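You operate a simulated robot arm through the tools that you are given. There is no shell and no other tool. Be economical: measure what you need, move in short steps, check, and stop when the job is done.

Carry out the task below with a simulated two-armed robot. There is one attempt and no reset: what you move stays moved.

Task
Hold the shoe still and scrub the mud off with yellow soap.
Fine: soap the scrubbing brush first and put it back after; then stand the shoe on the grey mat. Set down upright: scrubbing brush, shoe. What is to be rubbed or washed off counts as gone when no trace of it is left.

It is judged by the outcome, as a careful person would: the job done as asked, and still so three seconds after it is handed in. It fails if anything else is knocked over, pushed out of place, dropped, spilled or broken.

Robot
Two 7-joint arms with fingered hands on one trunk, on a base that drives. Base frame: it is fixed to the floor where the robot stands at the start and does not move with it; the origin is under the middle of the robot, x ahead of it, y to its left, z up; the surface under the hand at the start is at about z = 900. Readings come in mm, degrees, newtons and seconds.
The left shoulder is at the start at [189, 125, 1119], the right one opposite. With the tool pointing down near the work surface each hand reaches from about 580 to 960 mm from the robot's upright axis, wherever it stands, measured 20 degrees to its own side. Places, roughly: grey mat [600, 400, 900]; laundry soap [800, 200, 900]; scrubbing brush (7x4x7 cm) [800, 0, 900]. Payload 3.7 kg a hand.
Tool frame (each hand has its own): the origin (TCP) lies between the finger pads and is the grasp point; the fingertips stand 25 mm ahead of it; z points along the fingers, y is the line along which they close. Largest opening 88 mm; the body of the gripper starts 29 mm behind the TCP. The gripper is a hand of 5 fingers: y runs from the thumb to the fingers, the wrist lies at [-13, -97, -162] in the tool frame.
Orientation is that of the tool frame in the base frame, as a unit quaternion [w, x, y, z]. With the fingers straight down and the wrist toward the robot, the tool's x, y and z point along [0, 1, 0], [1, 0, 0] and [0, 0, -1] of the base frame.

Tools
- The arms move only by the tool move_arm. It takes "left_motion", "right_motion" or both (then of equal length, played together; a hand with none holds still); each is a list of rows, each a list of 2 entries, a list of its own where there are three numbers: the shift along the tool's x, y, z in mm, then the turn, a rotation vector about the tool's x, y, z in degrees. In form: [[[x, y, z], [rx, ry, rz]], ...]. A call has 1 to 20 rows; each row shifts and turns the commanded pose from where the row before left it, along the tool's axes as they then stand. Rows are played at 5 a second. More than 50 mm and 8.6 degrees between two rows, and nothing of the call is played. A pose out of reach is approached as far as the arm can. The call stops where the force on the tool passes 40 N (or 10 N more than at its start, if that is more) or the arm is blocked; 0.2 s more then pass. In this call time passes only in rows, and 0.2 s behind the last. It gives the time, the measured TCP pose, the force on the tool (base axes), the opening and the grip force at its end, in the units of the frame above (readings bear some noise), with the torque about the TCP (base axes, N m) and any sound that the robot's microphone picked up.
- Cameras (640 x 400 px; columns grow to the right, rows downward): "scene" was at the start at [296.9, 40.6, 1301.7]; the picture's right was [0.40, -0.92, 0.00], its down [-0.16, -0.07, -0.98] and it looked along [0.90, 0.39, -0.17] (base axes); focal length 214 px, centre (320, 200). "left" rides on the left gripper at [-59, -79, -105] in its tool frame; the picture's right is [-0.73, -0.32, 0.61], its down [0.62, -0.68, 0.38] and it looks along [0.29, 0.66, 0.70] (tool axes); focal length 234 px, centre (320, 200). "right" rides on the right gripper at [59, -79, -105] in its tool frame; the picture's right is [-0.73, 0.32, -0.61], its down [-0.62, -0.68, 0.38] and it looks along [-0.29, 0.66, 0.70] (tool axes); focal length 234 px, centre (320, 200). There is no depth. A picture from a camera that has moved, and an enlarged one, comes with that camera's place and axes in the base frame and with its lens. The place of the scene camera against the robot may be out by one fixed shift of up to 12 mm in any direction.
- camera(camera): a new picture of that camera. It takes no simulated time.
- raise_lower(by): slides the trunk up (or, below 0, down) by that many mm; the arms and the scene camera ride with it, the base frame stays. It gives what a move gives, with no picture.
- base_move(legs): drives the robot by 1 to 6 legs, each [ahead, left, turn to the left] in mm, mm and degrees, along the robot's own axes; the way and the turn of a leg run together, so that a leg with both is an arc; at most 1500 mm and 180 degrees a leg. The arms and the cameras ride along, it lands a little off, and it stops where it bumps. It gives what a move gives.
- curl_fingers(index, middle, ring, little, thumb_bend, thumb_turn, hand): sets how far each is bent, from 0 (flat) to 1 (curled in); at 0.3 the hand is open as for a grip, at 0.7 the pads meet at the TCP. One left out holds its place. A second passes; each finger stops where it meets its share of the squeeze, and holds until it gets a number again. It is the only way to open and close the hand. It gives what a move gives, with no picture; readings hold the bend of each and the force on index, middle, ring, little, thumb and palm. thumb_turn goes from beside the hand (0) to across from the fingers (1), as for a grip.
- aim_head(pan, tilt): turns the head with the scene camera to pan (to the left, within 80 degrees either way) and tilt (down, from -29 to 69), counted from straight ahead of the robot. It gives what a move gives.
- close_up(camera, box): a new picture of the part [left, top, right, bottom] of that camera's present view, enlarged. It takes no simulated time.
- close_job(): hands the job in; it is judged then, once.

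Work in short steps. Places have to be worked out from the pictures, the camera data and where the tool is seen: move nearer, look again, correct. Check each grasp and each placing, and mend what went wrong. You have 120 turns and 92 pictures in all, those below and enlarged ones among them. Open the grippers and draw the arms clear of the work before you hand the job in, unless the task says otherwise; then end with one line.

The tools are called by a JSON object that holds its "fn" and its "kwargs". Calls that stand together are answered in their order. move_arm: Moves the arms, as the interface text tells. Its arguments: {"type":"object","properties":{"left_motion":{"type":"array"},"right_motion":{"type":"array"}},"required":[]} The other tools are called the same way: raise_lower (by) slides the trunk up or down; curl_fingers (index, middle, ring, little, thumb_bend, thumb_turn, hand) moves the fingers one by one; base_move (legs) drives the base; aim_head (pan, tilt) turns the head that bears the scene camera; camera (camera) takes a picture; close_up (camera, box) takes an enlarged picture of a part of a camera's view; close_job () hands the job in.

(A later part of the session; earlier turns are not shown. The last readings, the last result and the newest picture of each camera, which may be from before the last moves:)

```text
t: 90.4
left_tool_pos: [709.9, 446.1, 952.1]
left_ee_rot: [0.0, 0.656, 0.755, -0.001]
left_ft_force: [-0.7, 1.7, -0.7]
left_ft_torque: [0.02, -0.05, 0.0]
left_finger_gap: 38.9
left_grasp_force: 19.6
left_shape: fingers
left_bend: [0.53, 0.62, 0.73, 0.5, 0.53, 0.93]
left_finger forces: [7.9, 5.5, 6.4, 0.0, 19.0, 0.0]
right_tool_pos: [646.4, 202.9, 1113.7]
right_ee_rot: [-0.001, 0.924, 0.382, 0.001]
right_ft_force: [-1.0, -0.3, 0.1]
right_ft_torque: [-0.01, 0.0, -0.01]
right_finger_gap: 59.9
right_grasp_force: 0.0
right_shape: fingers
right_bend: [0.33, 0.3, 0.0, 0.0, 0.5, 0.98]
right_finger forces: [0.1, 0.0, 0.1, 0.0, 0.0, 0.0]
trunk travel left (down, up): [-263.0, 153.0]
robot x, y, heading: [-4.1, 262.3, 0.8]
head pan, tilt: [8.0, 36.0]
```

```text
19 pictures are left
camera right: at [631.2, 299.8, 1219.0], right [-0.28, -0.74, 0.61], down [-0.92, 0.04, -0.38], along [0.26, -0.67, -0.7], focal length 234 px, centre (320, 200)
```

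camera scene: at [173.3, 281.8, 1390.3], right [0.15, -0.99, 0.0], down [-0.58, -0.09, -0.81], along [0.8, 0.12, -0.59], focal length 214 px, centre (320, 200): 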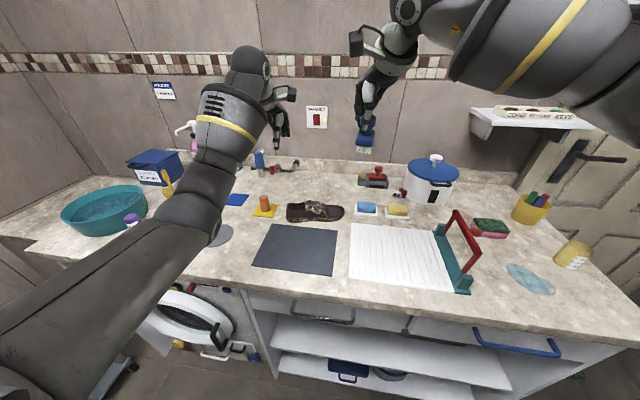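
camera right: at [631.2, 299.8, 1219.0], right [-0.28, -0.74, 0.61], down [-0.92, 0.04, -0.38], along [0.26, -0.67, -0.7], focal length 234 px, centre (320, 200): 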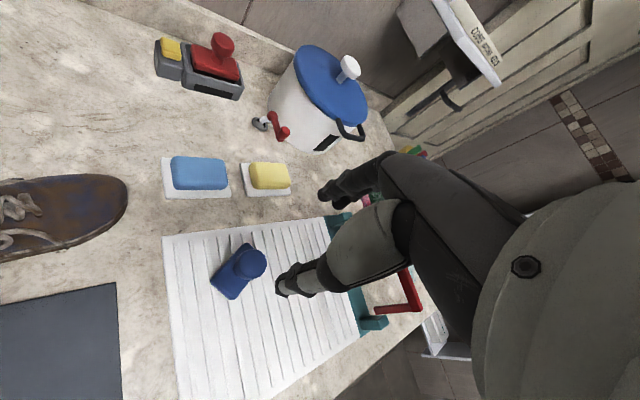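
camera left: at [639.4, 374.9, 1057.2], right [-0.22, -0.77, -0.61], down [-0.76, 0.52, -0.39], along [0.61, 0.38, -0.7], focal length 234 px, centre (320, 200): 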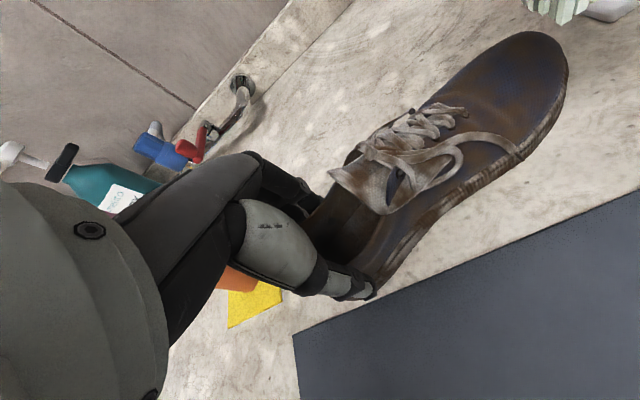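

The brush stands upright on the board, knob ≈(654,190), long side along (0.6,−0.8). I turn the right hand to +37° so all fingers can clamp the block across its width, and lower to z≈1000.

{"fn": "move_arm", "kwargs": {"right_motion": [[[0, 0, 0], [0, 0, -8.2]], [[0, 0, 0], [0, 0, -8.2]], [[0, 0, 0], [0, 0, -8.2]], [[0, 0, 0], [0, 0, -8.2]], [[0, 0, 0], [0, 0, -8.2]], [[0, 0, 0], [0, 0, -8.2]], [[0, 0, 0], [0, 0, -8.2]], [[0, 0, 0], [0, 0, -8.2]], [[0, 0, 0], [0, 0, -8.2]], [[0, 0, 0], [0, 0, -8]], [[0, 0, 35], [0, 0, 0]], [[0, 0, 35], [0, 0, 0]], [[0, 0, 33], [0, 0, 0]], [[0, 0, 0], [0, 0, 0]]]}}

{"fn": "curl_fingers", "kwargs": {"hand": "right", "index": 0.35, "middle": 0.35, "ring": 0.35, "little": 0.3, "thumb_bend": 0.35}}

{"fn": "camera", "kwargs": {"camera": "right"}}

```text
t: 93.4
left_tool_pos: [710.5, 446.2, 952.3]
left_ee_rot: [0.001, 0.656, 0.755, -0.001]
left_ft_force: [0.5, 0.9, -0.9]
left_ft_torque: [0.01, -0.1, -0.03]
left_finger_gap: 38.9
left_grasp_force: 19.0
left_shape: fingers
left_bend: [0.53, 0.62, 0.73, 0.5, 0.53, 0.93]
left_finger forces: [8.0, 5.5, 5.7, 0.0, 18.4, 0.0]
right_tool_pos: [646.3, 202.2, 1009.6]
right_ee_rot: [0.0, 0.448, 0.894, 0.001]
right_ft_force: [-0.5, 0.5, -0.6]
right_ft_torque: [-0.06, 0.0, 0.01]
right_finger_gap: 59.7
right_grasp_force: 0.1
right_shape: fingers
right_bend: [0.33, 0.3, 0.0, 0.0, 0.5, 0.98]
right_finger forces: [0.0, 0.0, 0.0, 0.0, 0.0, 0.0]
trunk travel left (down, up): [-263.0, 153.0]
robot x, y, heading: [-3.6, 265.9, 1.0]
head pan, tilt: [8.0, 36.0]
```

```text
t: 94.4
left_tool_pos: [709.2, 447.6, 951.2]
left_ee_rot: [0.002, 0.655, 0.756, 0.001]
left_ft_force: [0.1, 0.8, -0.8]
left_ft_torque: [0.0, -0.09, 0.01]
left_finger_gap: 38.9
left_grasp_force: 18.4
left_shape: fingers
left_bend: [0.53, 0.62, 0.73, 0.5, 0.53, 0.93]
left_finger forces: [8.1, 5.5, 5.5, 0.0, 18.3, 0.0]
right_tool_pos: [645.9, 202.8, 1010.1]
right_ee_rot: [0.0, 0.448, 0.894, 0.0]
right_ft_force: [-0.1, -0.1, -0.9]
right_ft_torque: [-0.01, 0.02, 0.0]
right_finger_gap: 74.1
right_grasp_force: 0.0
right_shape: fingers
right_bend: [0.35, 0.35, 0.35, 0.3, 0.35, 0.98]
right_finger forces: [0.1, 0.0, 0.1, 0.1, 0.0, 0.1]
trunk travel left (down, up): [-263.0, 153.0]
robot x, y, heading: [-3.3, 264.7, 1.0]
head pan, tilt: [8.0, 36.0]
```

```text
18 pictures are left
camera right: at [547.9, 202.7, 1115.6], right [0.69, -0.39, 0.61], down [-0.17, -0.91, -0.38], along [0.7, 0.16, -0.7], focal length 234 px, centre (320, 200)
```

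right: 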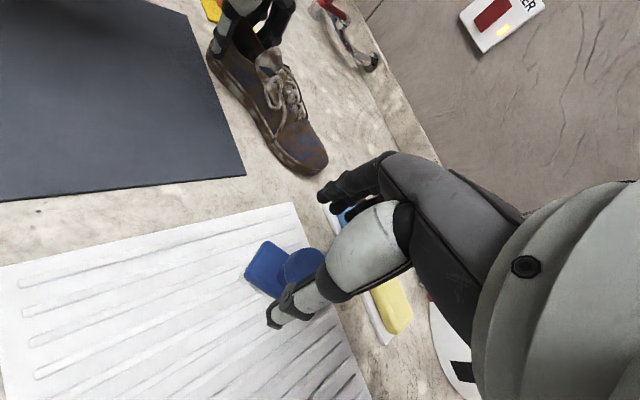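

Knob confirmed at (652,190). I lower over the block to z≈953 and clamp with all fingers.

{"fn": "move_arm", "kwargs": {"right_motion": [[[0, -2.7, 20], [0, 0, 0]], [[0, 0, 20], [0, 0, 0]], [[0, 0, 10], [0, 0, 0]], [[0, 0, 6], [0, 0, 0]], [[0, 0, 0], [0, 0, 0]]]}}

{"fn": "curl_fingers", "kwargs": {"hand": "right", "index": 0.9, "middle": 0.9, "ring": 0.9, "thumb_bend": 0.9}}

{"fn": "close_up", "kwargs": {"camera": "scene", "box": [310, 160, 420, 250]}}

```text
t: 95.6
left_tool_pos: [709.9, 448.3, 951.0]
left_ee_rot: [0.002, 0.656, 0.755, 0.0]
left_ft_force: [0.4, -0.3, -0.3]
left_ft_torque: [0.0, -0.1, -0.04]
left_finger_gap: 38.9
left_grasp_force: 18.8
left_shape: fingers
left_bend: [0.53, 0.62, 0.73, 0.5, 0.53, 0.93]
left_finger forces: [8.1, 5.5, 5.7, 0.1, 18.4, 0.0]
right_tool_pos: [645.7, 200.5, 954.4]
right_ee_rot: [-0.001, 0.448, 0.894, 0.0]
right_ft_force: [-0.3, -0.3, 0.5]
right_ft_torque: [0.01, -0.02, 0.0]
right_finger_gap: 74.1
right_grasp_force: 0.1
right_shape: fingers
right_bend: [0.35, 0.35, 0.35, 0.3, 0.35, 0.98]
right_finger forces: [0.0, 0.1, 0.0, 0.0, 0.1, 0.0]
trunk travel left (down, up): [-263.0, 153.0]
robot x, y, heading: [-2.1, 265.5, 0.8]
head pan, tilt: [8.0, 36.0]
```

```text
t: 96.6
left_tool_pos: [709.1, 447.3, 952.4]
left_ee_rot: [0.001, 0.656, 0.755, 0.0]
left_ft_force: [-0.3, 0.4, -1.4]
left_ft_torque: [0.05, -0.09, -0.04]
left_finger_gap: 38.7
left_grasp_force: 18.5
left_shape: fingers
left_bend: [0.53, 0.62, 0.73, 0.5, 0.53, 0.93]
left_finger forces: [8.1, 5.6, 5.7, 0.0, 18.5, 0.0]
right_tool_pos: [643.7, 199.8, 954.3]
right_ee_rot: [-0.001, 0.447, 0.894, 0.0]
right_ft_force: [0.5, 0.0, -0.4]
right_ft_torque: [0.03, 0.01, -0.04]
right_finger_gap: 29.4
right_grasp_force: 21.7
right_shape: fingers
right_bend: [0.71, 0.72, 0.72, 0.3, 0.54, 0.92]
right_finger forces: [8.1, 6.7, 6.4, 0.1, 22.7, 0.1]
trunk travel left (down, up): [-263.0, 153.0]
robot x, y, heading: [-1.5, 261.4, 0.8]
head pan, tilt: [8.0, 36.0]
```

```text
4.44 times, centred on (365, 205) of scene
camera zoom: at [172.9, 281.7, 1390.4], right [0.15, -0.99, 0.0], down [-0.58, -0.09, -0.81], along [0.8, 0.12, -0.59], focal length 953 px, centre (120, 178)
```

zoom: 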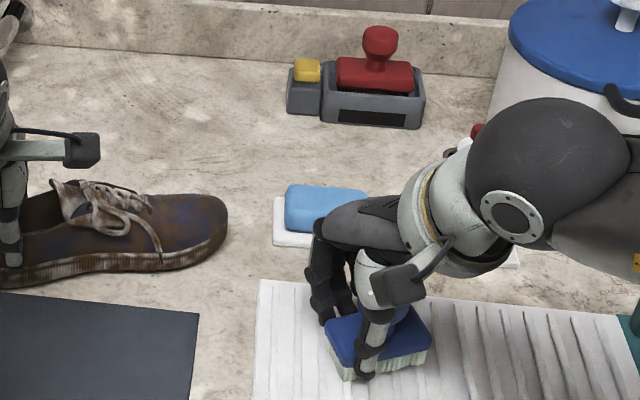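

Firm clamp at 22 N. I lift the brush and carry it over the toe.

{"fn": "move_arm", "kwargs": {"right_motion": [[[0, 0, -20], [0, 0, 0]], [[0, 0, -40], [0, 0, 0]], [[0, 0, -45], [0, 0, 0]], [[14.2, 34.4, 0], [0, 0, 0]], [[14.2, 34.4, 0], [0, 0, 0]], [[14.2, 34.4, 0], [0, 0, 0]], [[14.2, 34.4, 0], [0, 0, 0]], [[0, 0, 30], [0, 0, 0]], [[0, 0, 25], [0, 0, 0]], [[0, 0, 10], [0, 0, 0]], [[0, 0, 4], [0, 0, 0]], [[0, 0, 0], [0, 0, 0]]]}}

```text
t: 99.2
left_tool_pos: [710.1, 447.8, 952.4]
left_ee_rot: [0.001, 0.656, 0.755, 0.0]
left_ft_force: [-1.1, 1.8, -0.2]
left_ft_torque: [0.03, -0.11, 0.03]
left_finger_gap: 38.8
left_grasp_force: 19.3
left_shape: fingers
left_bend: [0.53, 0.62, 0.73, 0.5, 0.53, 0.93]
left_finger forces: [8.2, 5.5, 6.7, 0.0, 18.7, 0.0]
right_tool_pos: [719.7, 327.1, 991.5]
right_ee_rot: [0.0, 0.447, 0.894, 0.0]
right_ft_force: [-1.3, -0.3, -0.5]
right_ft_torque: [0.03, 0.01, 0.0]
right_finger_gap: 29.1
right_grasp_force: 21.9
right_shape: fingers
right_bend: [0.71, 0.72, 0.72, 0.3, 0.54, 0.92]
right_finger forces: [8.0, 6.7, 6.3, 0.0, 22.3, 0.0]
trunk travel left (down, up): [-263.0, 153.0]
robot x, y, heading: [0.1, 262.2, 1.0]
head pan, tilt: [8.0, 36.0]
```

Held and above the toe at z≈991. I creep down to contact.

{"fn": "move_arm", "kwargs": {"right_motion": [[[0, 0, 3], [0, 0, 0]], [[0, 0, 3], [0, 0, 0]], [[0, 0, 3], [0, 0, 0]]]}}

{"fn": "close_up", "kwargs": {"camera": "scene", "box": [270, 150, 390, 240]}}

```text
t: 100.0
left_tool_pos: [710.5, 447.2, 952.0]
left_ee_rot: [0.001, 0.656, 0.755, 0.001]
left_ft_force: [-0.9, 0.8, -0.5]
left_ft_torque: [0.04, -0.1, 0.0]
left_finger_gap: 38.8
left_grasp_force: 19.9
left_shape: fingers
left_bend: [0.53, 0.62, 0.73, 0.5, 0.53, 0.93]
left_finger forces: [8.2, 5.4, 6.8, 0.0, 18.8, 0.0]
right_tool_pos: [720.0, 328.5, 982.0]
right_ee_rot: [-0.001, 0.447, 0.895, -0.002]
right_ft_force: [0.2, -0.1, -1.1]
right_ft_torque: [0.03, -0.03, 0.0]
right_finger_gap: 29.0
right_grasp_force: 21.9
right_shape: fingers
right_bend: [0.71, 0.72, 0.72, 0.3, 0.54, 0.92]
right_finger forces: [8.0, 6.6, 6.4, 0.1, 22.3, 0.0]
trunk travel left (down, up): [-263.0, 153.0]
robot x, y, heading: [-0.5, 265.3, 0.7]
head pan, tilt: [8.0, 36.0]
```

```text
4.44 times, centred on (330, 195) of scene
camera zoom: at [172.8, 281.9, 1390.4], right [0.15, -0.99, 0.0], down [-0.58, -0.09, -0.81], along [0.8, 0.12, -0.59], focal length 953 px, centre (276, 222)
```

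zoom: 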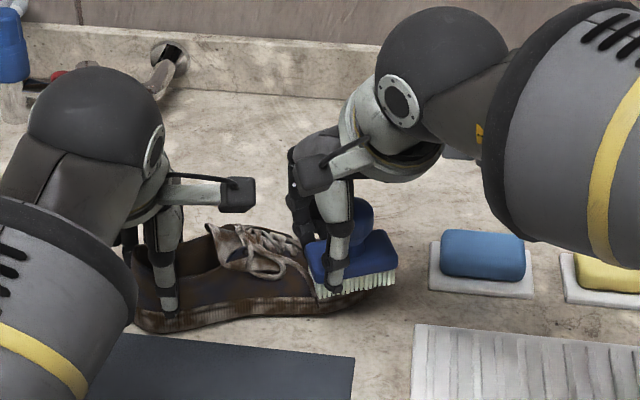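

Aligned over the toe. Continue lowering until it presses.

{"fn": "move_arm", "kwargs": {"right_motion": [[[0, 2, 3], [0, 0, 0]], [[0, 2, 3], [0, 0, 0]]]}}

```text
t: 100.6
left_tool_pos: [708.7, 446.5, 951.9]
left_ee_rot: [0.002, 0.655, 0.755, 0.0]
left_ft_force: [1.8, 1.9, -4.6]
left_ft_torque: [0.22, -0.34, 0.04]
left_finger_gap: 39.0
left_grasp_force: 21.1
left_shape: fingers
left_bend: [0.53, 0.62, 0.73, 0.5, 0.53, 0.93]
left_finger forces: [9.1, 6.4, 7.8, 0.0, 19.2, 0.0]
right_tool_pos: [723.2, 329.5, 978.4]
right_ee_rot: [0.0, 0.447, 0.894, 0.001]
right_ft_force: [-4.5, -5.5, 7.6]
right_ft_torque: [-0.1, 0.23, 0.07]
right_finger_gap: 29.7
right_grasp_force: 21.7
right_shape: fingers
right_bend: [0.72, 0.72, 0.73, 0.3, 0.53, 0.92]
right_finger forces: [6.3, 5.3, 5.3, 0.1, 24.9, 0.0]
trunk travel left (down, up): [-263.0, 153.0]
robot x, y, heading: [-1.0, 266.2, 0.8]
head pan, tilt: [8.0, 36.0]
```

Contact with ~8 N. I scrub with moderate strokes in both directions, then check the effect and the grip.

{"fn": "move_arm", "kwargs": {"right_motion": [[[0, 10, 0], [0, 0, 0]], [[0, -10, 0], [0, 0, 0]], [[0, -10, 0], [0, 0, 0]], [[0, 10, 0], [0, 0, 0]], [[0, 10, 0], [0, 0, 0]], [[0, -10, 0], [0, 0, 0]], [[0, -10, 0], [0, 0, 0]], [[0, 10, 0], [0, 0, 0]], [[-12, 0, 0], [0, 0, 0]], [[12, 0, 0], [0, 0, 0]], [[-12, 0, 1], [0, 0, 0]], [[12, 0, -1], [0, 0, 0]]]}}

{"fn": "close_up", "kwargs": {"camera": "scene", "box": [270, 150, 390, 240]}}

```text
t: 103.2
left_tool_pos: [710.1, 447.2, 950.4]
left_ee_rot: [0.0, 0.655, 0.755, -0.001]
left_ft_force: [-0.8, 0.8, -0.9]
left_ft_torque: [0.07, -0.07, 0.09]
left_finger_gap: 38.9
left_grasp_force: 20.2
left_shape: fingers
left_bend: [0.52, 0.62, 0.73, 0.5, 0.53, 0.91]
left_finger forces: [9.8, 6.1, 5.0, 0.0, 19.2, 0.1]
right_tool_pos: [724.4, 330.7, 976.0]
right_ee_rot: [-0.001, 0.448, 0.894, -0.001]
right_ft_force: [-0.3, -0.5, -1.1]
right_ft_torque: [0.03, 0.01, 0.01]
right_finger_gap: 29.9
right_grasp_force: 20.2
right_shape: fingers
right_bend: [0.72, 0.72, 0.73, 0.3, 0.5, 0.92]
right_finger forces: [7.6, 6.5, 5.7, 0.0, 20.7, 0.0]
trunk travel left (down, up): [-263.0, 153.0]
robot x, y, heading: [-3.3, 264.8, 0.7]
head pan, tilt: [8.0, 36.0]
```

```text
4.44 times, centred on (330, 195) of scene
camera zoom: at [173.1, 282.0, 1390.4], right [0.15, -0.99, 0.0], down [-0.58, -0.09, -0.81], along [0.8, 0.12, -0.59], focal length 953 px, centre (276, 222)
```

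zoom: 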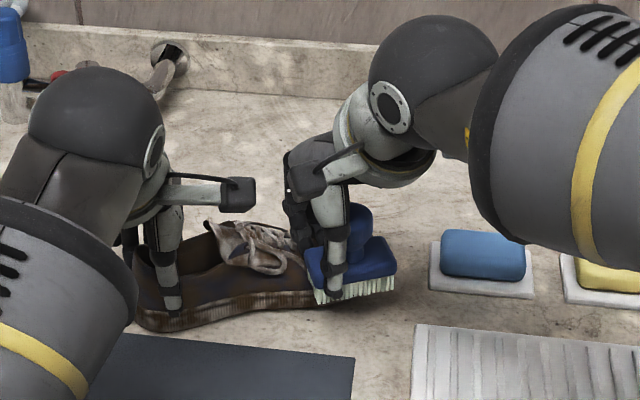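

Force is gone now; I lift the brush 50 mm and look at the shoe closely with the left camera.

{"fn": "move_arm", "kwargs": {"right_motion": [[[0, 0, -25], [0, 0, 0]], [[0, 0, -30], [0, 0, 0]], [[-20, -25, 0], [0, 0, 0]], [[-20, -25, 0], [0, 0, 0]], [[0, 0, 0], [0, 0, 0]]]}}

{"fn": "camera", "kwargs": {"camera": "left"}}

```text
t: 104.4
left_tool_pos: [709.3, 446.6, 951.3]
left_ee_rot: [0.002, 0.655, 0.755, 0.001]
left_ft_force: [-0.6, 1.3, -0.5]
left_ft_torque: [0.07, -0.14, 0.08]
left_finger_gap: 38.5
left_grasp_force: 19.9
left_shape: fingers
left_bend: [0.52, 0.62, 0.73, 0.5, 0.53, 0.92]
left_finger forces: [9.4, 6.1, 5.0, 0.0, 19.4, 0.0]
right_tool_pos: [706.4, 270.1, 1031.8]
right_ee_rot: [0.0, 0.447, 0.894, -0.001]
right_ft_force: [-0.3, 0.2, -0.6]
right_ft_torque: [0.03, 0.03, 0.0]
right_finger_gap: 29.6
right_grasp_force: 20.8
right_shape: fingers
right_bend: [0.72, 0.72, 0.73, 0.3, 0.5, 0.92]
right_finger forces: [7.6, 6.5, 5.5, 0.1, 20.3, 0.0]
trunk travel left (down, up): [-263.0, 153.0]
robot x, y, heading: [-1.5, 260.2, 0.8]
head pan, tilt: [8.0, 36.0]
```

```text
14 pictures are left
camera left: at [639.6, 375.3, 1056.9], right [-0.22, -0.77, -0.61], down [-0.76, 0.52, -0.39], along [0.61, 0.38, -0.7], focal length 234 px, centre (320, 200)
```

left: 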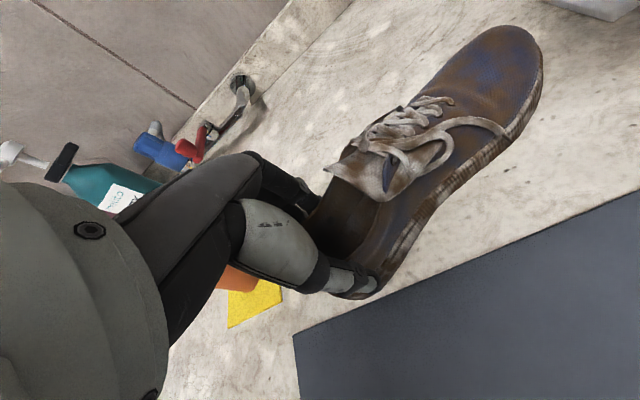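

The toe swung ~12 mm to (742,312); I'll scrub mostly along the shoe's length. I place the brush on the toe centre and do lengthwise strokes with more pressure.

{"fn": "move_arm", "kwargs": {"right_motion": [[[15.4, 27.8, 0], [0, 0, 0]], [[15.4, 27.8, 0], [0, 0, 0]], [[0, 0, 25], [0, 0, 0]], [[0, 0, 22], [0, 0, 0]], [[0, 0, 4], [0, 0, 0]], [[0, 0, 4], [0, 0, 0]], [[-14, -5.4, 2], [0, 0, 0]], [[14, 5.4, -2], [0, 0, 0]], [[-14, -5.4, 2], [0, 0, 0]], [[14, 5.4, -2], [0, 0, 0]], [[-14, -5.4, 2], [0, 0, 0]], [[14, 5.4, -2], [0, 0, 0]], [[14, 5.4, -4], [0, 0, 0]], [[-14, -5.4, 4], [0, 0, 0]], [[14, 5.4, -4], [0, 0, 0]], [[-14, -5.4, 4], [0, 0, 0]]]}}

{"fn": "close_up", "kwargs": {"camera": "left", "box": [380, 0, 600, 180]}}

```text
t: 107.8
left_tool_pos: [708.9, 446.5, 951.5]
left_ee_rot: [0.001, 0.655, 0.755, -0.001]
left_ft_force: [0.2, 2.5, -1.4]
left_ft_torque: [0.11, -0.09, 0.15]
left_finger_gap: 38.9
left_grasp_force: 20.6
left_shape: fingers
left_bend: [0.52, 0.62, 0.73, 0.5, 0.53, 0.91]
left_finger forces: [10.4, 6.3, 5.1, 0.1, 18.7, 0.1]
right_tool_pos: [734.1, 326.5, 975.4]
right_ee_rot: [0.0, 0.448, 0.894, 0.001]
right_ft_force: [-1.1, 0.6, 0.0]
right_ft_torque: [0.02, 0.03, 0.01]
right_finger_gap: 29.9
right_grasp_force: 20.1
right_shape: fingers
right_bend: [0.72, 0.72, 0.74, 0.3, 0.49, 0.92]
right_finger forces: [7.4, 6.0, 5.2, 0.0, 20.3, 0.2]
trunk travel left (down, up): [-263.0, 153.0]
robot x, y, heading: [-0.6, 264.7, 0.8]
head pan, tilt: [8.0, 36.0]
```

```text
2.22 times, centred on (490, 90) of left
camera zoom: at [639.6, 374.8, 1057.0], right [-0.22, -0.76, -0.61], down [-0.76, 0.52, -0.38], along [0.61, 0.38, -0.7], focal length 520 px, centre (-58, 444)
```

zoom: 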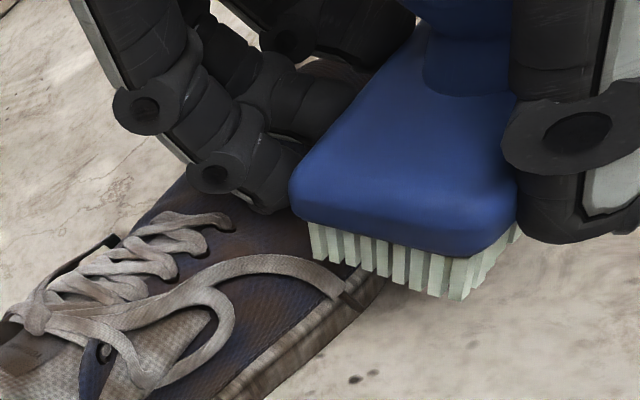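

The fabric near the brush already looks bluer. Force is near zero at this height, so I shift slightly inward, press 5 mm lower and keep scrubbing.

{"fn": "move_arm", "kwargs": {"right_motion": [[[-5, 7, 3], [0, 0, 0]], [[0, 0, 3], [0, 0, 0]], [[-14, -5.4, 2], [0, 0, 0]], [[14, 5.4, -2], [0, 0, 0]], [[-14, -5.4, 2], [0, 0, 0]], [[14, 5.4, -2], [0, 0, 0]], [[-14, -5.4, 2], [0, 0, 0]], [[14, 5.4, -2], [0, 0, 0]], [[-14, -5.4, 2], [0, 0, 0]], [[14, 5.4, -2], [0, 0, 0]], [[14, 5.4, -4], [0, 0, 0]], [[-14, -5.4, 4], [0, 0, 0]], [[14, 5.4, -4], [0, 0, 0]], [[-14, -5.4, 4], [0, 0, 0]], [[14, 5.4, -4], [0, 0, 0]], [[-14, -5.4, 4], [0, 0, 0]]]}}

```text
t: 111.2
left_tool_pos: [709.5, 446.3, 951.3]
left_ee_rot: [0.001, 0.655, 0.755, -0.001]
left_ft_force: [0.0, 0.9, -2.0]
left_ft_torque: [0.07, -0.15, 0.17]
left_finger_gap: 38.8
left_grasp_force: 19.6
left_shape: fingers
left_bend: [0.52, 0.63, 0.73, 0.5, 0.53, 0.91]
left_finger forces: [9.8, 6.1, 4.9, 0.0, 18.3, 0.1]
right_tool_pos: [732.2, 323.3, 972.9]
right_ee_rot: [-0.001, 0.449, 0.894, 0.0]
right_ft_force: [0.6, -0.3, -1.0]
right_ft_torque: [0.03, -0.01, -0.02]
right_finger_gap: 29.8
right_grasp_force: 19.4
right_shape: fingers
right_bend: [0.72, 0.72, 0.74, 0.3, 0.49, 0.92]
right_finger forces: [7.7, 6.1, 4.8, 0.0, 19.7, 0.1]
right hand out of reach, approached as far as the arm can: row 1
trunk travel left (down, up): [-263.0, 153.0]
robot x, y, heading: [-2.2, 260.1, 0.6]
head pan, tilt: [8.0, 36.0]
```

Reach is at its limit with this yaw and there is no contact force. I look again.

{"fn": "close_up", "kwargs": {"camera": "scene", "box": [280, 160, 370, 230]}}

```text
5.71 times, centred on (325, 195) of scene
camera zoom: at [173.1, 281.0, 1390.4], right [0.15, -0.99, 0.0], down [-0.58, -0.09, -0.81], along [0.8, 0.12, -0.59], focal length 1226 px, centre (291, 229)
```

zoom: 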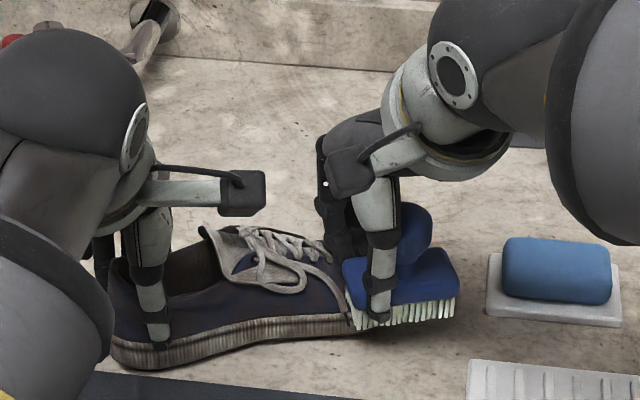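

The mud is fading over the whole shoe. I move 15 mm back onto the toe and continue scrubbing.

{"fn": "move_arm", "kwargs": {"right_motion": [[[14, 5.4, -6], [0, 0, 0]], [[0, 0, 2], [0, 0, 0]], [[-12, -4.6, 2], [0, 0, 0]], [[12, 4.6, -2], [0, 0, 0]], [[-12, -4.6, 2], [0, 0, 0]], [[12, 4.6, -2], [0, 0, 0]], [[-12, -4.6, 2], [0, 0, 0]], [[12, 4.6, -2], [0, 0, 0]], [[-12, -4.6, 2], [0, 0, 0]], [[12, 4.6, -2], [0, 0, 0]], [[-12, -4.6, 2], [0, 0, 0]], [[12, 4.6, -2], [0, 0, 0]], [[-12, -4.6, 2], [0, 0, 0]], [[12, 4.6, -2], [0, 0, 0]], [[-12, -4.6, 2], [0, 0, 0]], [[12, 4.6, -2], [0, 0, 0]], [[-12, -4.6, 2], [0, 0, 0]], [[12, 4.6, -2], [0, 0, 0]]]}}

{"fn": "close_up", "kwargs": {"camera": "scene", "box": [280, 160, 370, 230]}}

```text
t: 115.0
left_tool_pos: [709.5, 447.2, 952.2]
left_ee_rot: [0.001, 0.655, 0.755, 0.001]
left_ft_force: [0.2, 2.5, -0.4]
left_ft_torque: [0.05, -0.06, 0.15]
left_finger_gap: 38.4
left_grasp_force: 19.6
left_shape: fingers
left_bend: [0.52, 0.63, 0.73, 0.5, 0.54, 0.91]
left_finger forces: [9.9, 6.0, 5.2, 0.0, 18.0, 0.0]
right_tool_pos: [729.3, 341.2, 976.6]
right_ee_rot: [0.0, 0.447, 0.894, -0.001]
right_ft_force: [-1.1, -0.2, -1.3]
right_ft_torque: [-0.01, 0.04, -0.01]
right_finger_gap: 29.7
right_grasp_force: 18.5
right_shape: fingers
right_bend: [0.72, 0.72, 0.74, 0.3, 0.49, 0.92]
right_finger forces: [7.1, 4.6, 6.3, 0.0, 19.1, 0.0]
trunk travel left (down, up): [-263.0, 153.0]
robot x, y, heading: [-0.5, 263.6, 0.8]
head pan, tilt: [8.0, 36.0]
```

```text
5.71 times, centred on (325, 195) of scene
camera zoom: at [172.8, 282.1, 1390.4], right [0.15, -0.99, 0.0], down [-0.58, -0.09, -0.81], along [0.8, 0.12, -0.59], focal length 1226 px, centre (291, 229)
```

zoom: 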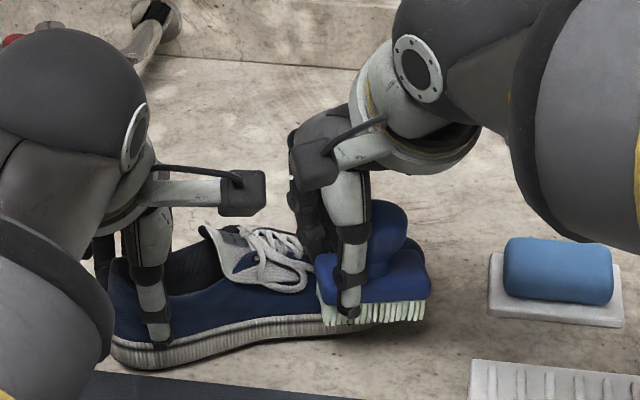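

Nearly clean: blue and white all over. One more scrubbing pass to remove the last traces.

{"fn": "move_arm", "kwargs": {"right_motion": [[[0, 0, 3], [0, 0, 0]], [[-12, -4.6, 2], [0, 0, 0]], [[12, 4.6, -2], [0, 0, 0]], [[-12, -4.6, 2], [0, 0, 0]], [[12, 4.6, -2], [0, 0, 0]], [[-12, -4.6, 2], [0, 0, 0]], [[12, 4.6, -2], [0, 0, 0]], [[-12, -4.6, 2], [0, 0, 0]], [[12, 4.6, -2], [0, 0, 0]], [[-12, -4.6, 2], [0, 0, 0]], [[12, 4.6, -2], [0, 0, 0]], [[-12, -4.6, 2], [0, 0, 0]], [[12, 4.6, -2], [0, 0, 0]], [[-12, -4.6, 2], [0, 0, 0]], [[12, 4.6, -2], [0, 0, 0]], [[-12, -4.6, 2], [0, 0, 0]], [[12, 4.6, -2], [0, 0, 0]], [[-12, -4.6, 2], [0, 0, 0]], [[12, 4.6, -2], [0, 0, 0]]]}}

{"fn": "move_arm", "kwargs": {"right_motion": [[[0, 0, 0], [0, 0, 0]], [[-12, -4.6, 2], [0, 0, 0]], [[12, 4.6, -2], [0, 0, 0]], [[-12, -4.6, 2], [0, 0, 0]], [[12, 4.6, -2], [0, 0, 0]], [[-12, -4.6, 2], [0, 0, 0]], [[12, 4.6, -2], [0, 0, 0]], [[0, -8, 0], [0, 0, 0]], [[0, 8, 0], [0, 0, 0]], [[0, -8, 0], [0, 0, 0]], [[0, 8, 0], [0, 0, 0]], [[0, 0, -30], [0, 0, 0]], [[-20, -10, -40], [0, 0, 0]], [[-30, -20, -20], [0, 0, 0]], [[-30, -20, 0], [0, 0, 0]], [[0, 0, 0], [0, 0, 0]]]}}

{"fn": "close_up", "kwargs": {"camera": "scene", "box": [270, 130, 390, 230]}}

```text
t: 119.0
left_tool_pos: [709.6, 447.4, 953.1]
left_ee_rot: [0.001, 0.655, 0.756, 0.0]
left_ft_force: [0.9, 2.1, -0.6]
left_ft_torque: [0.09, -0.07, 0.15]
left_finger_gap: 38.6
left_grasp_force: 19.7
left_shape: fingers
left_bend: [0.52, 0.63, 0.74, 0.5, 0.53, 0.91]
left_finger forces: [10.1, 6.0, 5.2, 0.0, 17.9, 0.1]
right_tool_pos: [728.7, 341.2, 974.7]
right_ee_rot: [-0.001, 0.448, 0.894, 0.0]
right_ft_force: [-0.8, -0.9, -0.2]
right_ft_torque: [0.01, 0.01, -0.02]
right_finger_gap: 29.9
right_grasp_force: 18.0
right_shape: fingers
right_bend: [0.72, 0.72, 0.74, 0.3, 0.49, 0.92]
right_finger forces: [7.9, 5.0, 5.2, 0.1, 19.0, 0.1]
trunk travel left (down, up): [-263.0, 153.0]
robot x, y, heading: [-2.0, 263.5, 0.6]
head pan, tilt: [8.0, 36.0]
```

```text
t: 122.4
left_tool_pos: [709.0, 446.3, 951.4]
left_ee_rot: [0.002, 0.655, 0.755, 0.0]
left_ft_force: [0.0, 0.7, -0.5]
left_ft_torque: [0.07, -0.11, 0.07]
left_finger_gap: 38.2
left_grasp_force: 19.6
left_shape: fingers
left_bend: [0.52, 0.63, 0.74, 0.5, 0.53, 0.92]
left_finger forces: [9.4, 6.1, 4.8, 0.0, 18.3, 0.0]
right_tool_pos: [735.5, 260.1, 1061.7]
right_ee_rot: [-0.001, 0.448, 0.894, 0.0]
right_ft_force: [0.5, -0.3, -2.3]
right_ft_torque: [0.05, 0.0, -0.01]
right_finger_gap: 29.6
right_grasp_force: 18.4
right_shape: fingers
right_bend: [0.72, 0.72, 0.74, 0.3, 0.49, 0.92]
right_finger forces: [7.9, 5.6, 4.9, 0.0, 18.4, 0.0]
right hand out of reach, approached as far as the arm can: row 15
trunk travel left (down, up): [-263.0, 153.0]
robot x, y, heading: [-0.6, 264.6, 0.8]
head pan, tilt: [8.0, 36.0]
```

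```text
4.00 times, centred on (330, 180) of scene
camera zoom: at [172.9, 281.5, 1390.4], right [0.15, -0.99, 0.0], down [-0.58, -0.09, -0.81], along [0.8, 0.12, -0.59], focal length 858 px, centre (280, 280)
```

zoom: 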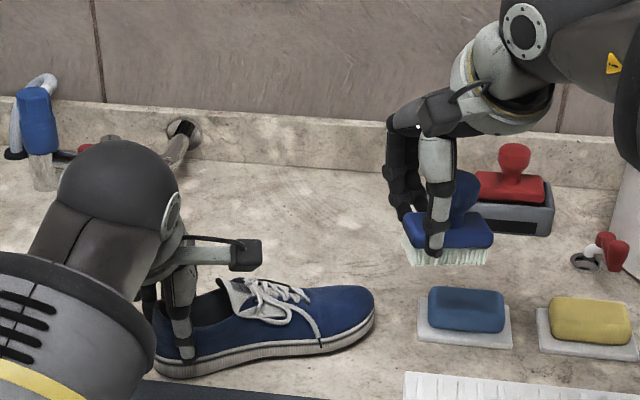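

The shoe is clean. Since the current grip can't fit next to the pot handle, I'll stand the brush briefly on the board, re-pinch it by the knob, and return it to its spot. I move over the board at +15° yaw.

{"fn": "move_arm", "kwargs": {"right_motion": [[[0, 0, 0], [0, 0, 7.3]], [[0, 0, 0], [0, 0, 7.3]], [[0, 0, 0], [0, 0, 7.3]], [[-12.8, -32, 0], [0, 0, 0]], [[-12.8, -32, 0], [0, 0, 0]], [[-12.8, -32, 0], [0, 0, 0]], [[0, 0, 40], [0, 0, 0]], [[0, 0, 40], [0, 0, 0]], [[0, 0, 18], [0, 0, 0]], [[0, 0, 0], [0, 0, 0]]]}}

```text
t: 124.6
left_tool_pos: [708.9, 446.5, 951.7]
left_ee_rot: [0.002, 0.655, 0.756, 0.0]
left_ft_force: [0.7, 1.1, -1.8]
left_ft_torque: [0.05, -0.09, 0.04]
left_finger_gap: 38.5
left_grasp_force: 19.7
left_shape: fingers
left_bend: [0.52, 0.63, 0.74, 0.5, 0.53, 0.92]
left_finger forces: [9.1, 6.2, 4.9, 0.0, 18.6, 0.1]
right_tool_pos: [653.7, 195.9, 964.8]
right_ee_rot: [-0.002, 0.609, 0.793, -0.001]
right_ft_force: [-0.8, 0.3, -0.9]
right_ft_torque: [-0.01, 0.0, 0.01]
right_finger_gap: 29.7
right_grasp_force: 18.3
right_shape: fingers
right_bend: [0.72, 0.72, 0.74, 0.3, 0.49, 0.92]
right_finger forces: [7.8, 5.7, 4.5, 0.0, 18.3, 0.1]
trunk travel left (down, up): [-263.0, 153.0]
robot x, y, heading: [-0.6, 263.9, 1.1]
head pan, tilt: [8.0, 36.0]
```

In position at z 965. I creep down to find board contact.

{"fn": "move_arm", "kwargs": {"right_motion": [[[0, 0, 3], [0, 0, 0]], [[0, 0, 3], [0, 0, 0]], [[0, 0, 3], [0, 0, 0]]]}}

```text
t: 125.4
left_tool_pos: [709.4, 447.1, 950.2]
left_ee_rot: [0.0, 0.655, 0.756, 0.0]
left_ft_force: [0.3, 1.1, -0.6]
left_ft_torque: [0.08, -0.09, 0.05]
left_finger_gap: 38.5
left_grasp_force: 19.2
left_shape: fingers
left_bend: [0.52, 0.63, 0.74, 0.5, 0.53, 0.92]
left_finger forces: [9.1, 6.2, 4.9, 0.0, 18.6, 0.0]
right_tool_pos: [652.5, 196.5, 957.7]
right_ee_rot: [0.0, 0.609, 0.793, 0.0]
right_ft_force: [0.1, 0.4, -0.8]
right_ft_torque: [0.0, -0.02, 0.0]
right_finger_gap: 29.8
right_grasp_force: 18.0
right_shape: fingers
right_bend: [0.72, 0.72, 0.74, 0.3, 0.49, 0.92]
right_finger forces: [7.9, 5.8, 4.6, 0.1, 18.3, 0.0]
trunk travel left (down, up): [-263.0, 153.0]
robot x, y, heading: [0.8, 264.0, 0.6]
head pan, tilt: [8.0, 36.0]
```

{"fn": "move_arm", "kwargs": {"right_motion": [[[0, 0, 3], [0, 0, 0]], [[0, 0, 2], [0, 0, 0]]]}}

```text
t: 126.0
left_tool_pos: [709.0, 447.0, 951.7]
left_ee_rot: [0.001, 0.655, 0.755, 0.0]
left_ft_force: [1.4, -0.1, -1.5]
left_ft_torque: [0.06, -0.11, 0.07]
left_finger_gap: 38.6
left_grasp_force: 18.9
left_shape: fingers
left_bend: [0.52, 0.63, 0.74, 0.5, 0.53, 0.92]
left_finger forces: [9.3, 6.1, 4.2, 0.1, 18.3, 0.1]
right_tool_pos: [654.4, 197.4, 953.1]
right_ee_rot: [-0.001, 0.609, 0.793, 0.001]
right_ft_force: [0.9, 1.9, 3.7]
right_ft_torque: [-0.11, 0.03, 0.03]
right_finger_gap: 30.0
right_grasp_force: 20.7
right_shape: fingers
right_bend: [0.72, 0.73, 0.75, 0.3, 0.49, 0.91]
right_finger forces: [6.7, 5.3, 9.3, 0.1, 20.1, 0.0]
trunk travel left (down, up): [-263.0, 153.0]
robot x, y, heading: [-1.6, 264.5, 0.6]
head pan, tilt: [8.0, 36.0]
```

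Contact with the board (3.7 N). I open, rise, and turn to −60° for the knob pinch.

{"fn": "curl_fingers", "kwargs": {"hand": "right", "index": 0.35, "middle": 0.35, "ring": 0.3, "little": 0.2, "thumb_bend": 0.35}}

{"fn": "move_arm", "kwargs": {"right_motion": [[[0, 0, -20], [0, 0, 0]], [[0, 0, -40], [0, 0, 0]], [[0, 0, -45], [0, 0, 0]], [[0, 0, 0], [0, 0, 8.3]], [[0, 0, 0], [0, 0, 8.3]], [[0, 0, 0], [0, 0, 8.3]], [[0, 0, 0], [0, 0, 8.3]], [[0, 0, 0], [0, 0, 8.3]], [[0, 0, 0], [0, 0, 8.3]], [[0, 0, 0], [0, 0, 8.3]], [[0, 0, 0], [0, 0, 8.3]], [[0, 0, 0], [0, 0, 8.3]], [[0, 0, 0], [0, 0, 0]]]}}

{"fn": "camera", "kwargs": {"camera": "right"}}

```text
t: 127.0
left_tool_pos: [708.7, 446.6, 951.9]
left_ee_rot: [0.001, 0.655, 0.756, 0.001]
left_ft_force: [-1.0, 1.2, 0.0]
left_ft_torque: [0.02, -0.08, 0.01]
left_finger_gap: 38.4
left_grasp_force: 19.6
left_shape: fingers
left_bend: [0.52, 0.63, 0.74, 0.5, 0.53, 0.92]
left_finger forces: [9.0, 6.2, 4.9, 0.0, 18.6, 0.1]
right_tool_pos: [654.3, 195.8, 951.1]
right_ee_rot: [0.0, 0.609, 0.793, 0.0]
right_ft_force: [-0.5, 0.2, 0.1]
right_ft_torque: [-0.04, 0.0, 0.01]
right_finger_gap: 74.1
right_grasp_force: 0.0
right_shape: fingers
right_bend: [0.35, 0.35, 0.3, 0.2, 0.35, 0.97]
right_finger forces: [0.1, 0.0, 0.1, 0.1, 0.0, 0.0]
trunk travel left (down, up): [-263.0, 153.0]
robot x, y, heading: [-3.0, 261.6, 0.8]
head pan, tilt: [8.0, 36.0]
```

```text
t: 129.8
left_tool_pos: [710.0, 447.7, 952.4]
left_ee_rot: [0.002, 0.655, 0.755, 0.0]
left_ft_force: [-0.5, 1.1, -1.3]
left_ft_torque: [0.04, -0.1, 0.03]
left_finger_gap: 38.6
left_grasp_force: 18.7
left_shape: fingers
left_bend: [0.52, 0.63, 0.74, 0.5, 0.53, 0.92]
left_finger forces: [8.8, 6.2, 4.5, 0.0, 18.4, 0.0]
right_tool_pos: [652.6, 196.4, 1057.6]
right_ee_rot: [0.0, 0.966, 0.26, 0.0]
right_ft_force: [-0.3, -0.1, -0.2]
right_ft_torque: [0.01, 0.02, -0.01]
right_finger_gap: 74.0
right_grasp_force: 0.0
right_shape: fingers
right_bend: [0.35, 0.35, 0.3, 0.2, 0.35, 0.97]
right_finger forces: [0.1, 0.0, 0.0, 0.0, 0.0, 0.1]
trunk travel left (down, up): [-263.0, 153.0]
robot x, y, heading: [-0.4, 264.1, 0.8]
head pan, tilt: [8.0, 36.0]
```

```text
9 pictures are left
camera right: at [663.9, 294.7, 1162.6], right [-0.47, -0.64, 0.61], down [-0.88, 0.28, -0.38], along [0.08, -0.71, -0.7], focal length 234 px, centre (320, 200)
```

right: 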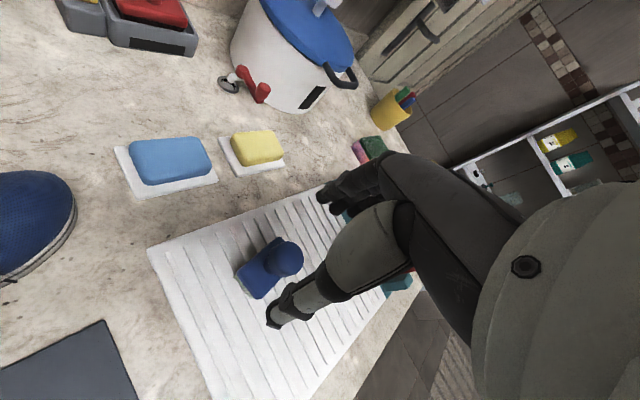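

The brush stands upright on the board, knob ≈(650,177). I pre-close to ~55 mm, shift over it and lower to z≈1003 for a check.

{"fn": "curl_fingers", "kwargs": {"hand": "right", "index": 0.44, "middle": 0.44, "ring": 0.3, "little": 0.2, "thumb_bend": 0.44}}

{"fn": "move_arm", "kwargs": {"right_motion": [[[-11, 14.6, 0], [0, 0, 0]], [[0, 0, 25], [0, 0, 0]], [[0, 0, 29], [0, 0, 0]], [[0, 0, 0], [0, 0, 0]]]}}

{"fn": "close_up", "kwargs": {"camera": "right", "box": [160, 160, 420, 370]}}

```text
t: 130.8
left_tool_pos: [710.4, 447.1, 951.7]
left_ee_rot: [0.002, 0.655, 0.755, 0.001]
left_ft_force: [-0.2, 0.8, -0.9]
left_ft_torque: [0.05, -0.1, 0.05]
left_finger_gap: 38.7
left_grasp_force: 19.3
left_shape: fingers
left_bend: [0.52, 0.63, 0.74, 0.5, 0.53, 0.92]
left_finger forces: [8.9, 6.2, 4.6, 0.0, 18.5, 0.1]
right_tool_pos: [653.3, 197.0, 1057.9]
right_ee_rot: [0.0, 0.966, 0.26, -0.001]
right_ft_force: [-0.6, -0.1, 1.3]
right_ft_torque: [0.0, -0.02, -0.01]
right_finger_gap: 55.4
right_grasp_force: 0.1
right_shape: fingers
right_bend: [0.44, 0.44, 0.3, 0.2, 0.44, 0.97]
right_finger forces: [0.0, 0.0, 0.1, 0.1, 0.0, 0.0]
trunk travel left (down, up): [-263.0, 153.0]
robot x, y, heading: [-1.7, 259.0, 0.7]
head pan, tilt: [8.0, 36.0]
```

```text
t: 131.8
left_tool_pos: [709.7, 445.7, 951.2]
left_ee_rot: [0.001, 0.655, 0.755, 0.0]
left_ft_force: [0.1, 0.7, -1.2]
left_ft_torque: [0.04, -0.08, 0.07]
left_finger_gap: 39.0
left_grasp_force: 19.0
left_shape: fingers
left_bend: [0.52, 0.63, 0.74, 0.5, 0.53, 0.92]
left_finger forces: [8.9, 6.2, 4.6, 0.0, 18.5, 0.0]
right_tool_pos: [652.9, 178.7, 1004.0]
right_ee_rot: [0.0, 0.966, 0.26, 0.0]
right_ft_force: [-0.8, -0.2, -1.1]
right_ft_torque: [0.01, 0.0, -0.03]
right_finger_gap: 55.3
right_grasp_force: 0.0
right_shape: fingers
right_bend: [0.44, 0.44, 0.3, 0.2, 0.44, 0.97]
right_finger forces: [0.0, 0.1, 0.0, 0.1, 0.1, 0.0]
trunk travel left (down, up): [-263.0, 153.0]
robot x, y, heading: [2.5, 263.6, 0.7]
head pan, tilt: [8.0, 36.0]
```

```text
1.90 times, centred on (290, 265) of right
camera zoom: at [662.8, 276.9, 1108.9], right [-0.46, -0.64, 0.61], down [-0.88, 0.28, -0.38], along [0.08, -0.71, -0.7], focal length 446 px, centre (377, 76)
```

zoom: 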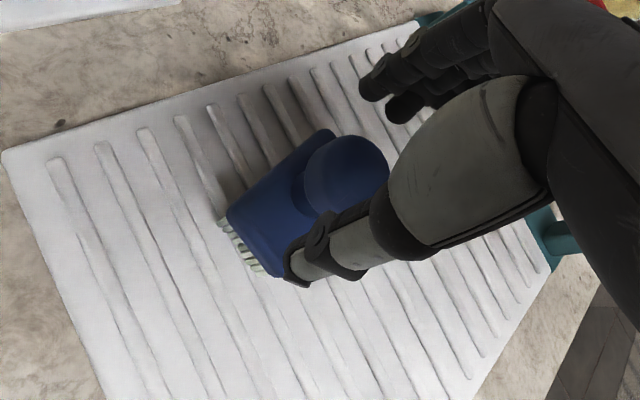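

Knob at (648,174). I correct by (−5,−5), lower to z≈978 and pinch.

{"fn": "move_arm", "kwargs": {"right_motion": [[[-6, 2, 10], [0, 0, 0]], [[0, 0, 10], [0, 0, 0]], [[0, 0, 7], [0, 0, 0]], [[0, 0, 0], [0, 0, 0]]]}}

{"fn": "curl_fingers", "kwargs": {"hand": "right", "index": 0.9, "middle": 0.9, "thumb_bend": 0.9}}

```text
t: 132.8
left_tool_pos: [708.6, 446.8, 951.4]
left_ee_rot: [0.002, 0.655, 0.755, 0.0]
left_ft_force: [1.0, 1.2, -0.3]
left_ft_torque: [0.08, -0.08, 0.03]
left_finger_gap: 38.7
left_grasp_force: 18.8
left_shape: fingers
left_bend: [0.52, 0.63, 0.74, 0.5, 0.53, 0.92]
left_finger forces: [8.9, 6.2, 4.3, 0.0, 18.4, 0.0]
right_tool_pos: [647.0, 174.1, 976.5]
right_ee_rot: [0.001, 0.965, 0.261, -0.001]
right_ft_force: [-0.6, -0.6, 0.4]
right_ft_torque: [-0.02, 0.02, 0.01]
right_finger_gap: 55.3
right_grasp_force: 0.0
right_shape: fingers
right_bend: [0.44, 0.44, 0.3, 0.2, 0.44, 0.97]
right_finger forces: [0.0, 0.1, 0.0, 0.1, 0.0, 0.1]
trunk travel left (down, up): [-263.0, 153.0]
robot x, y, heading: [1.0, 263.5, 0.8]
head pan, tilt: [8.0, 36.0]
```

```text
t: 133.8
left_tool_pos: [709.4, 446.6, 951.4]
left_ee_rot: [0.001, 0.656, 0.755, 0.0]
left_ft_force: [0.0, 0.0, -0.3]
left_ft_torque: [0.08, -0.08, 0.05]
left_finger_gap: 38.5
left_grasp_force: 18.5
left_shape: fingers
left_bend: [0.52, 0.63, 0.74, 0.5, 0.53, 0.92]
left_finger forces: [8.8, 6.1, 4.4, 0.0, 18.5, 0.1]
right_tool_pos: [645.4, 174.6, 977.1]
right_ee_rot: [0.0, 0.966, 0.26, -0.001]
right_ft_force: [0.8, 0.5, -0.5]
right_ft_torque: [0.0, -0.01, -0.03]
right_finger_gap: 9.9
right_grasp_force: 5.1
right_shape: fingers
right_bend: [0.85, 0.83, 0.3, 0.2, 0.89, 0.92]
right_finger forces: [0.0, 7.7, 0.0, 0.1, 3.4, 0.0]
trunk travel left (down, up): [-263.0, 153.0]
robot x, y, heading: [-6.6, 262.0, 0.7]
head pan, tilt: [8.0, 36.0]
```

The pinch is poor (index 0 N, thumb overtravel). I reopen and look.

{"fn": "curl_fingers", "kwargs": {"hand": "right", "index": 0.4, "middle": 0.4, "thumb_bend": 0.4}}

{"fn": "move_arm", "kwargs": {"right_motion": [[[0, 0, -30], [0, 0, 0]], [[0, 0, -20], [0, 0, 0]], [[0, 0, 0], [0, 0, 0]]]}}

{"fn": "camera", "kwargs": {"camera": "right"}}

```text
t: 134.8
left_tool_pos: [708.8, 447.0, 952.3]
left_ee_rot: [0.001, 0.655, 0.755, 0.0]
left_ft_force: [0.4, 0.2, -0.3]
left_ft_torque: [0.03, -0.09, 0.03]
left_finger_gap: 38.2
left_grasp_force: 18.4
left_shape: fingers
left_bend: [0.52, 0.63, 0.74, 0.5, 0.53, 0.92]
left_finger forces: [8.9, 6.1, 4.3, 0.0, 18.3, 0.0]
right_tool_pos: [647.6, 173.8, 976.0]
right_ee_rot: [0.0, 0.965, 0.261, -0.001]
right_ft_force: [-0.7, -0.6, 0.1]
right_ft_torque: [0.01, -0.02, -0.02]
right_finger_gap: 62.8
right_grasp_force: 0.0
right_shape: fingers
right_bend: [0.4, 0.4, 0.3, 0.2, 0.4, 0.97]
right_finger forces: [0.0, 0.0, 0.0, 0.1, 0.0, 0.0]
trunk travel left (down, up): [-263.0, 153.0]
robot x, y, heading: [-1.0, 267.0, 1.1]
head pan, tilt: [8.0, 36.0]
```

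```text
t: 135.6
left_tool_pos: [709.2, 445.9, 950.2]
left_ee_rot: [0.001, 0.655, 0.756, 0.0]
left_ft_force: [-0.2, 0.5, -0.8]
left_ft_torque: [0.05, -0.08, 0.06]
left_finger_gap: 38.7
left_grasp_force: 17.9
left_shape: fingers
left_bend: [0.52, 0.63, 0.74, 0.5, 0.53, 0.92]
left_finger forces: [8.9, 6.2, 4.3, 0.1, 18.3, 0.0]
right_tool_pos: [646.7, 174.2, 1023.8]
right_ee_rot: [0.0, 0.965, 0.26, -0.001]
right_ft_force: [0.0, 0.0, 0.3]
right_ft_torque: [-0.01, -0.02, -0.01]
right_finger_gap: 63.1
right_grasp_force: 0.0
right_shape: fingers
right_bend: [0.4, 0.4, 0.3, 0.2, 0.4, 0.98]
right_finger forces: [0.0, 0.0, 0.0, 0.0, 0.0, 0.0]
trunk travel left (down, up): [-263.0, 153.0]
robot x, y, heading: [-2.9, 264.9, 0.8]
head pan, tilt: [8.0, 36.0]
```

```text
7 pictures are left
camera right: at [656.5, 272.1, 1129.9], right [-0.46, -0.64, 0.61], down [-0.88, 0.27, -0.38], along [0.08, -0.71, -0.7], focal length 234 px, centre (320, 200)
```

right: 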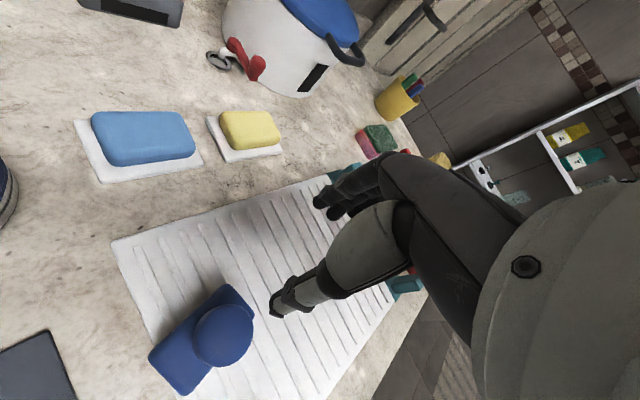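

The brush slid but still stands upright; the board must be ~17 mm thick, so my tips pressed the block. Knob now ≈(626,236,z≈980). I raise, turn to −35°, move over it, and check.

{"fn": "curl_fingers", "kwargs": {"hand": "right", "index": 0.42, "middle": 0.42, "thumb_bend": 0.42}}

{"fn": "move_arm", "kwargs": {"right_motion": [[[0, 0, -25], [0, 0, 0]], [[0, 0, 0], [0, 0, -8.3]], [[0, 0, 0], [0, 0, -8.3]], [[0, 0, 0], [0, 0, -8.3]], [[19.4, -26.2, 0], [0, 0, 0]], [[19.4, -26.2, 0], [0, 0, 0]], [[0, 0, 30], [0, 0, 0]], [[0, 0, 0], [0, 0, 0]]]}}

{"fn": "close_up", "kwargs": {"camera": "right", "box": [160, 160, 420, 370]}}

```text
t: 136.6
left_tool_pos: [709.8, 445.9, 950.8]
left_ee_rot: [0.001, 0.656, 0.755, 0.0]
left_ft_force: [0.1, -0.5, -1.4]
left_ft_torque: [0.04, -0.11, 0.06]
left_finger_gap: 38.5
left_grasp_force: 19.2
left_shape: fingers
left_bend: [0.52, 0.63, 0.74, 0.5, 0.53, 0.92]
left_finger forces: [8.9, 6.2, 4.1, 0.1, 18.3, 0.0]
right_tool_pos: [645.2, 174.6, 1024.5]
right_ee_rot: [-0.001, 0.966, 0.26, -0.001]
right_ft_force: [0.3, 0.5, -0.5]
right_ft_torque: [0.02, 0.02, 0.01]
right_finger_gap: 59.7
right_grasp_force: 0.1
right_shape: fingers
right_bend: [0.42, 0.42, 0.3, 0.2, 0.42, 0.98]
right_finger forces: [0.1, 0.0, 0.1, 0.0, 0.1, 0.0]
trunk travel left (down, up): [-263.0, 153.0]
robot x, y, heading: [-1.8, 264.5, 0.6]
head pan, tilt: [8.0, 36.0]
```

```text
t: 138.4
left_tool_pos: [709.0, 447.2, 951.6]
left_ee_rot: [0.001, 0.655, 0.755, 0.0]
left_ft_force: [0.0, 0.9, -1.4]
left_ft_torque: [0.06, -0.08, 0.05]
left_finger_gap: 38.2
left_grasp_force: 19.4
left_shape: fingers
left_bend: [0.52, 0.63, 0.74, 0.5, 0.53, 0.92]
left_finger forces: [8.9, 6.0, 4.8, 0.0, 18.5, 0.0]
right_tool_pos: [624.6, 235.6, 1021.6]
right_ee_rot: [-0.001, 0.886, 0.463, -0.001]
right_ft_force: [0.6, 0.2, 0.1]
right_ft_torque: [0.01, 0.03, 0.0]
right_finger_gap: 59.8
right_grasp_force: 0.0
right_shape: fingers
right_bend: [0.42, 0.42, 0.3, 0.2, 0.42, 0.98]
right_finger forces: [0.1, 0.0, 0.0, 0.0, 0.1, 0.0]
trunk travel left (down, up): [-263.0, 153.0]
robot x, y, heading: [-1.4, 261.6, 1.0]
head pan, tilt: [8.0, 36.0]
```

```text
1.90 times, centred on (290, 265) of right
camera zoom: at [593.1, 330.0, 1125.6], right [-0.15, -0.78, 0.61], down [-0.92, -0.12, -0.38], along [0.37, -0.61, -0.7], focal length 446 px, centre (377, 76)
```

zoom: 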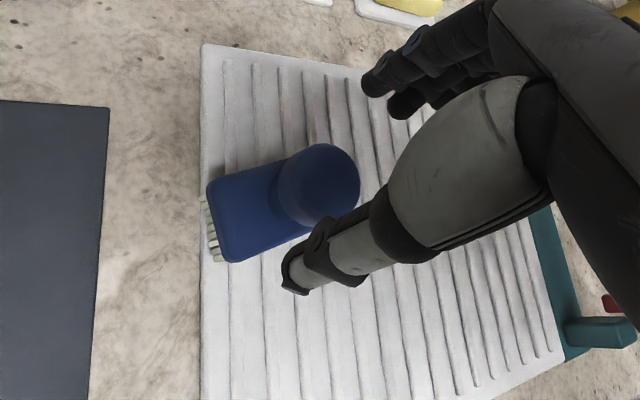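

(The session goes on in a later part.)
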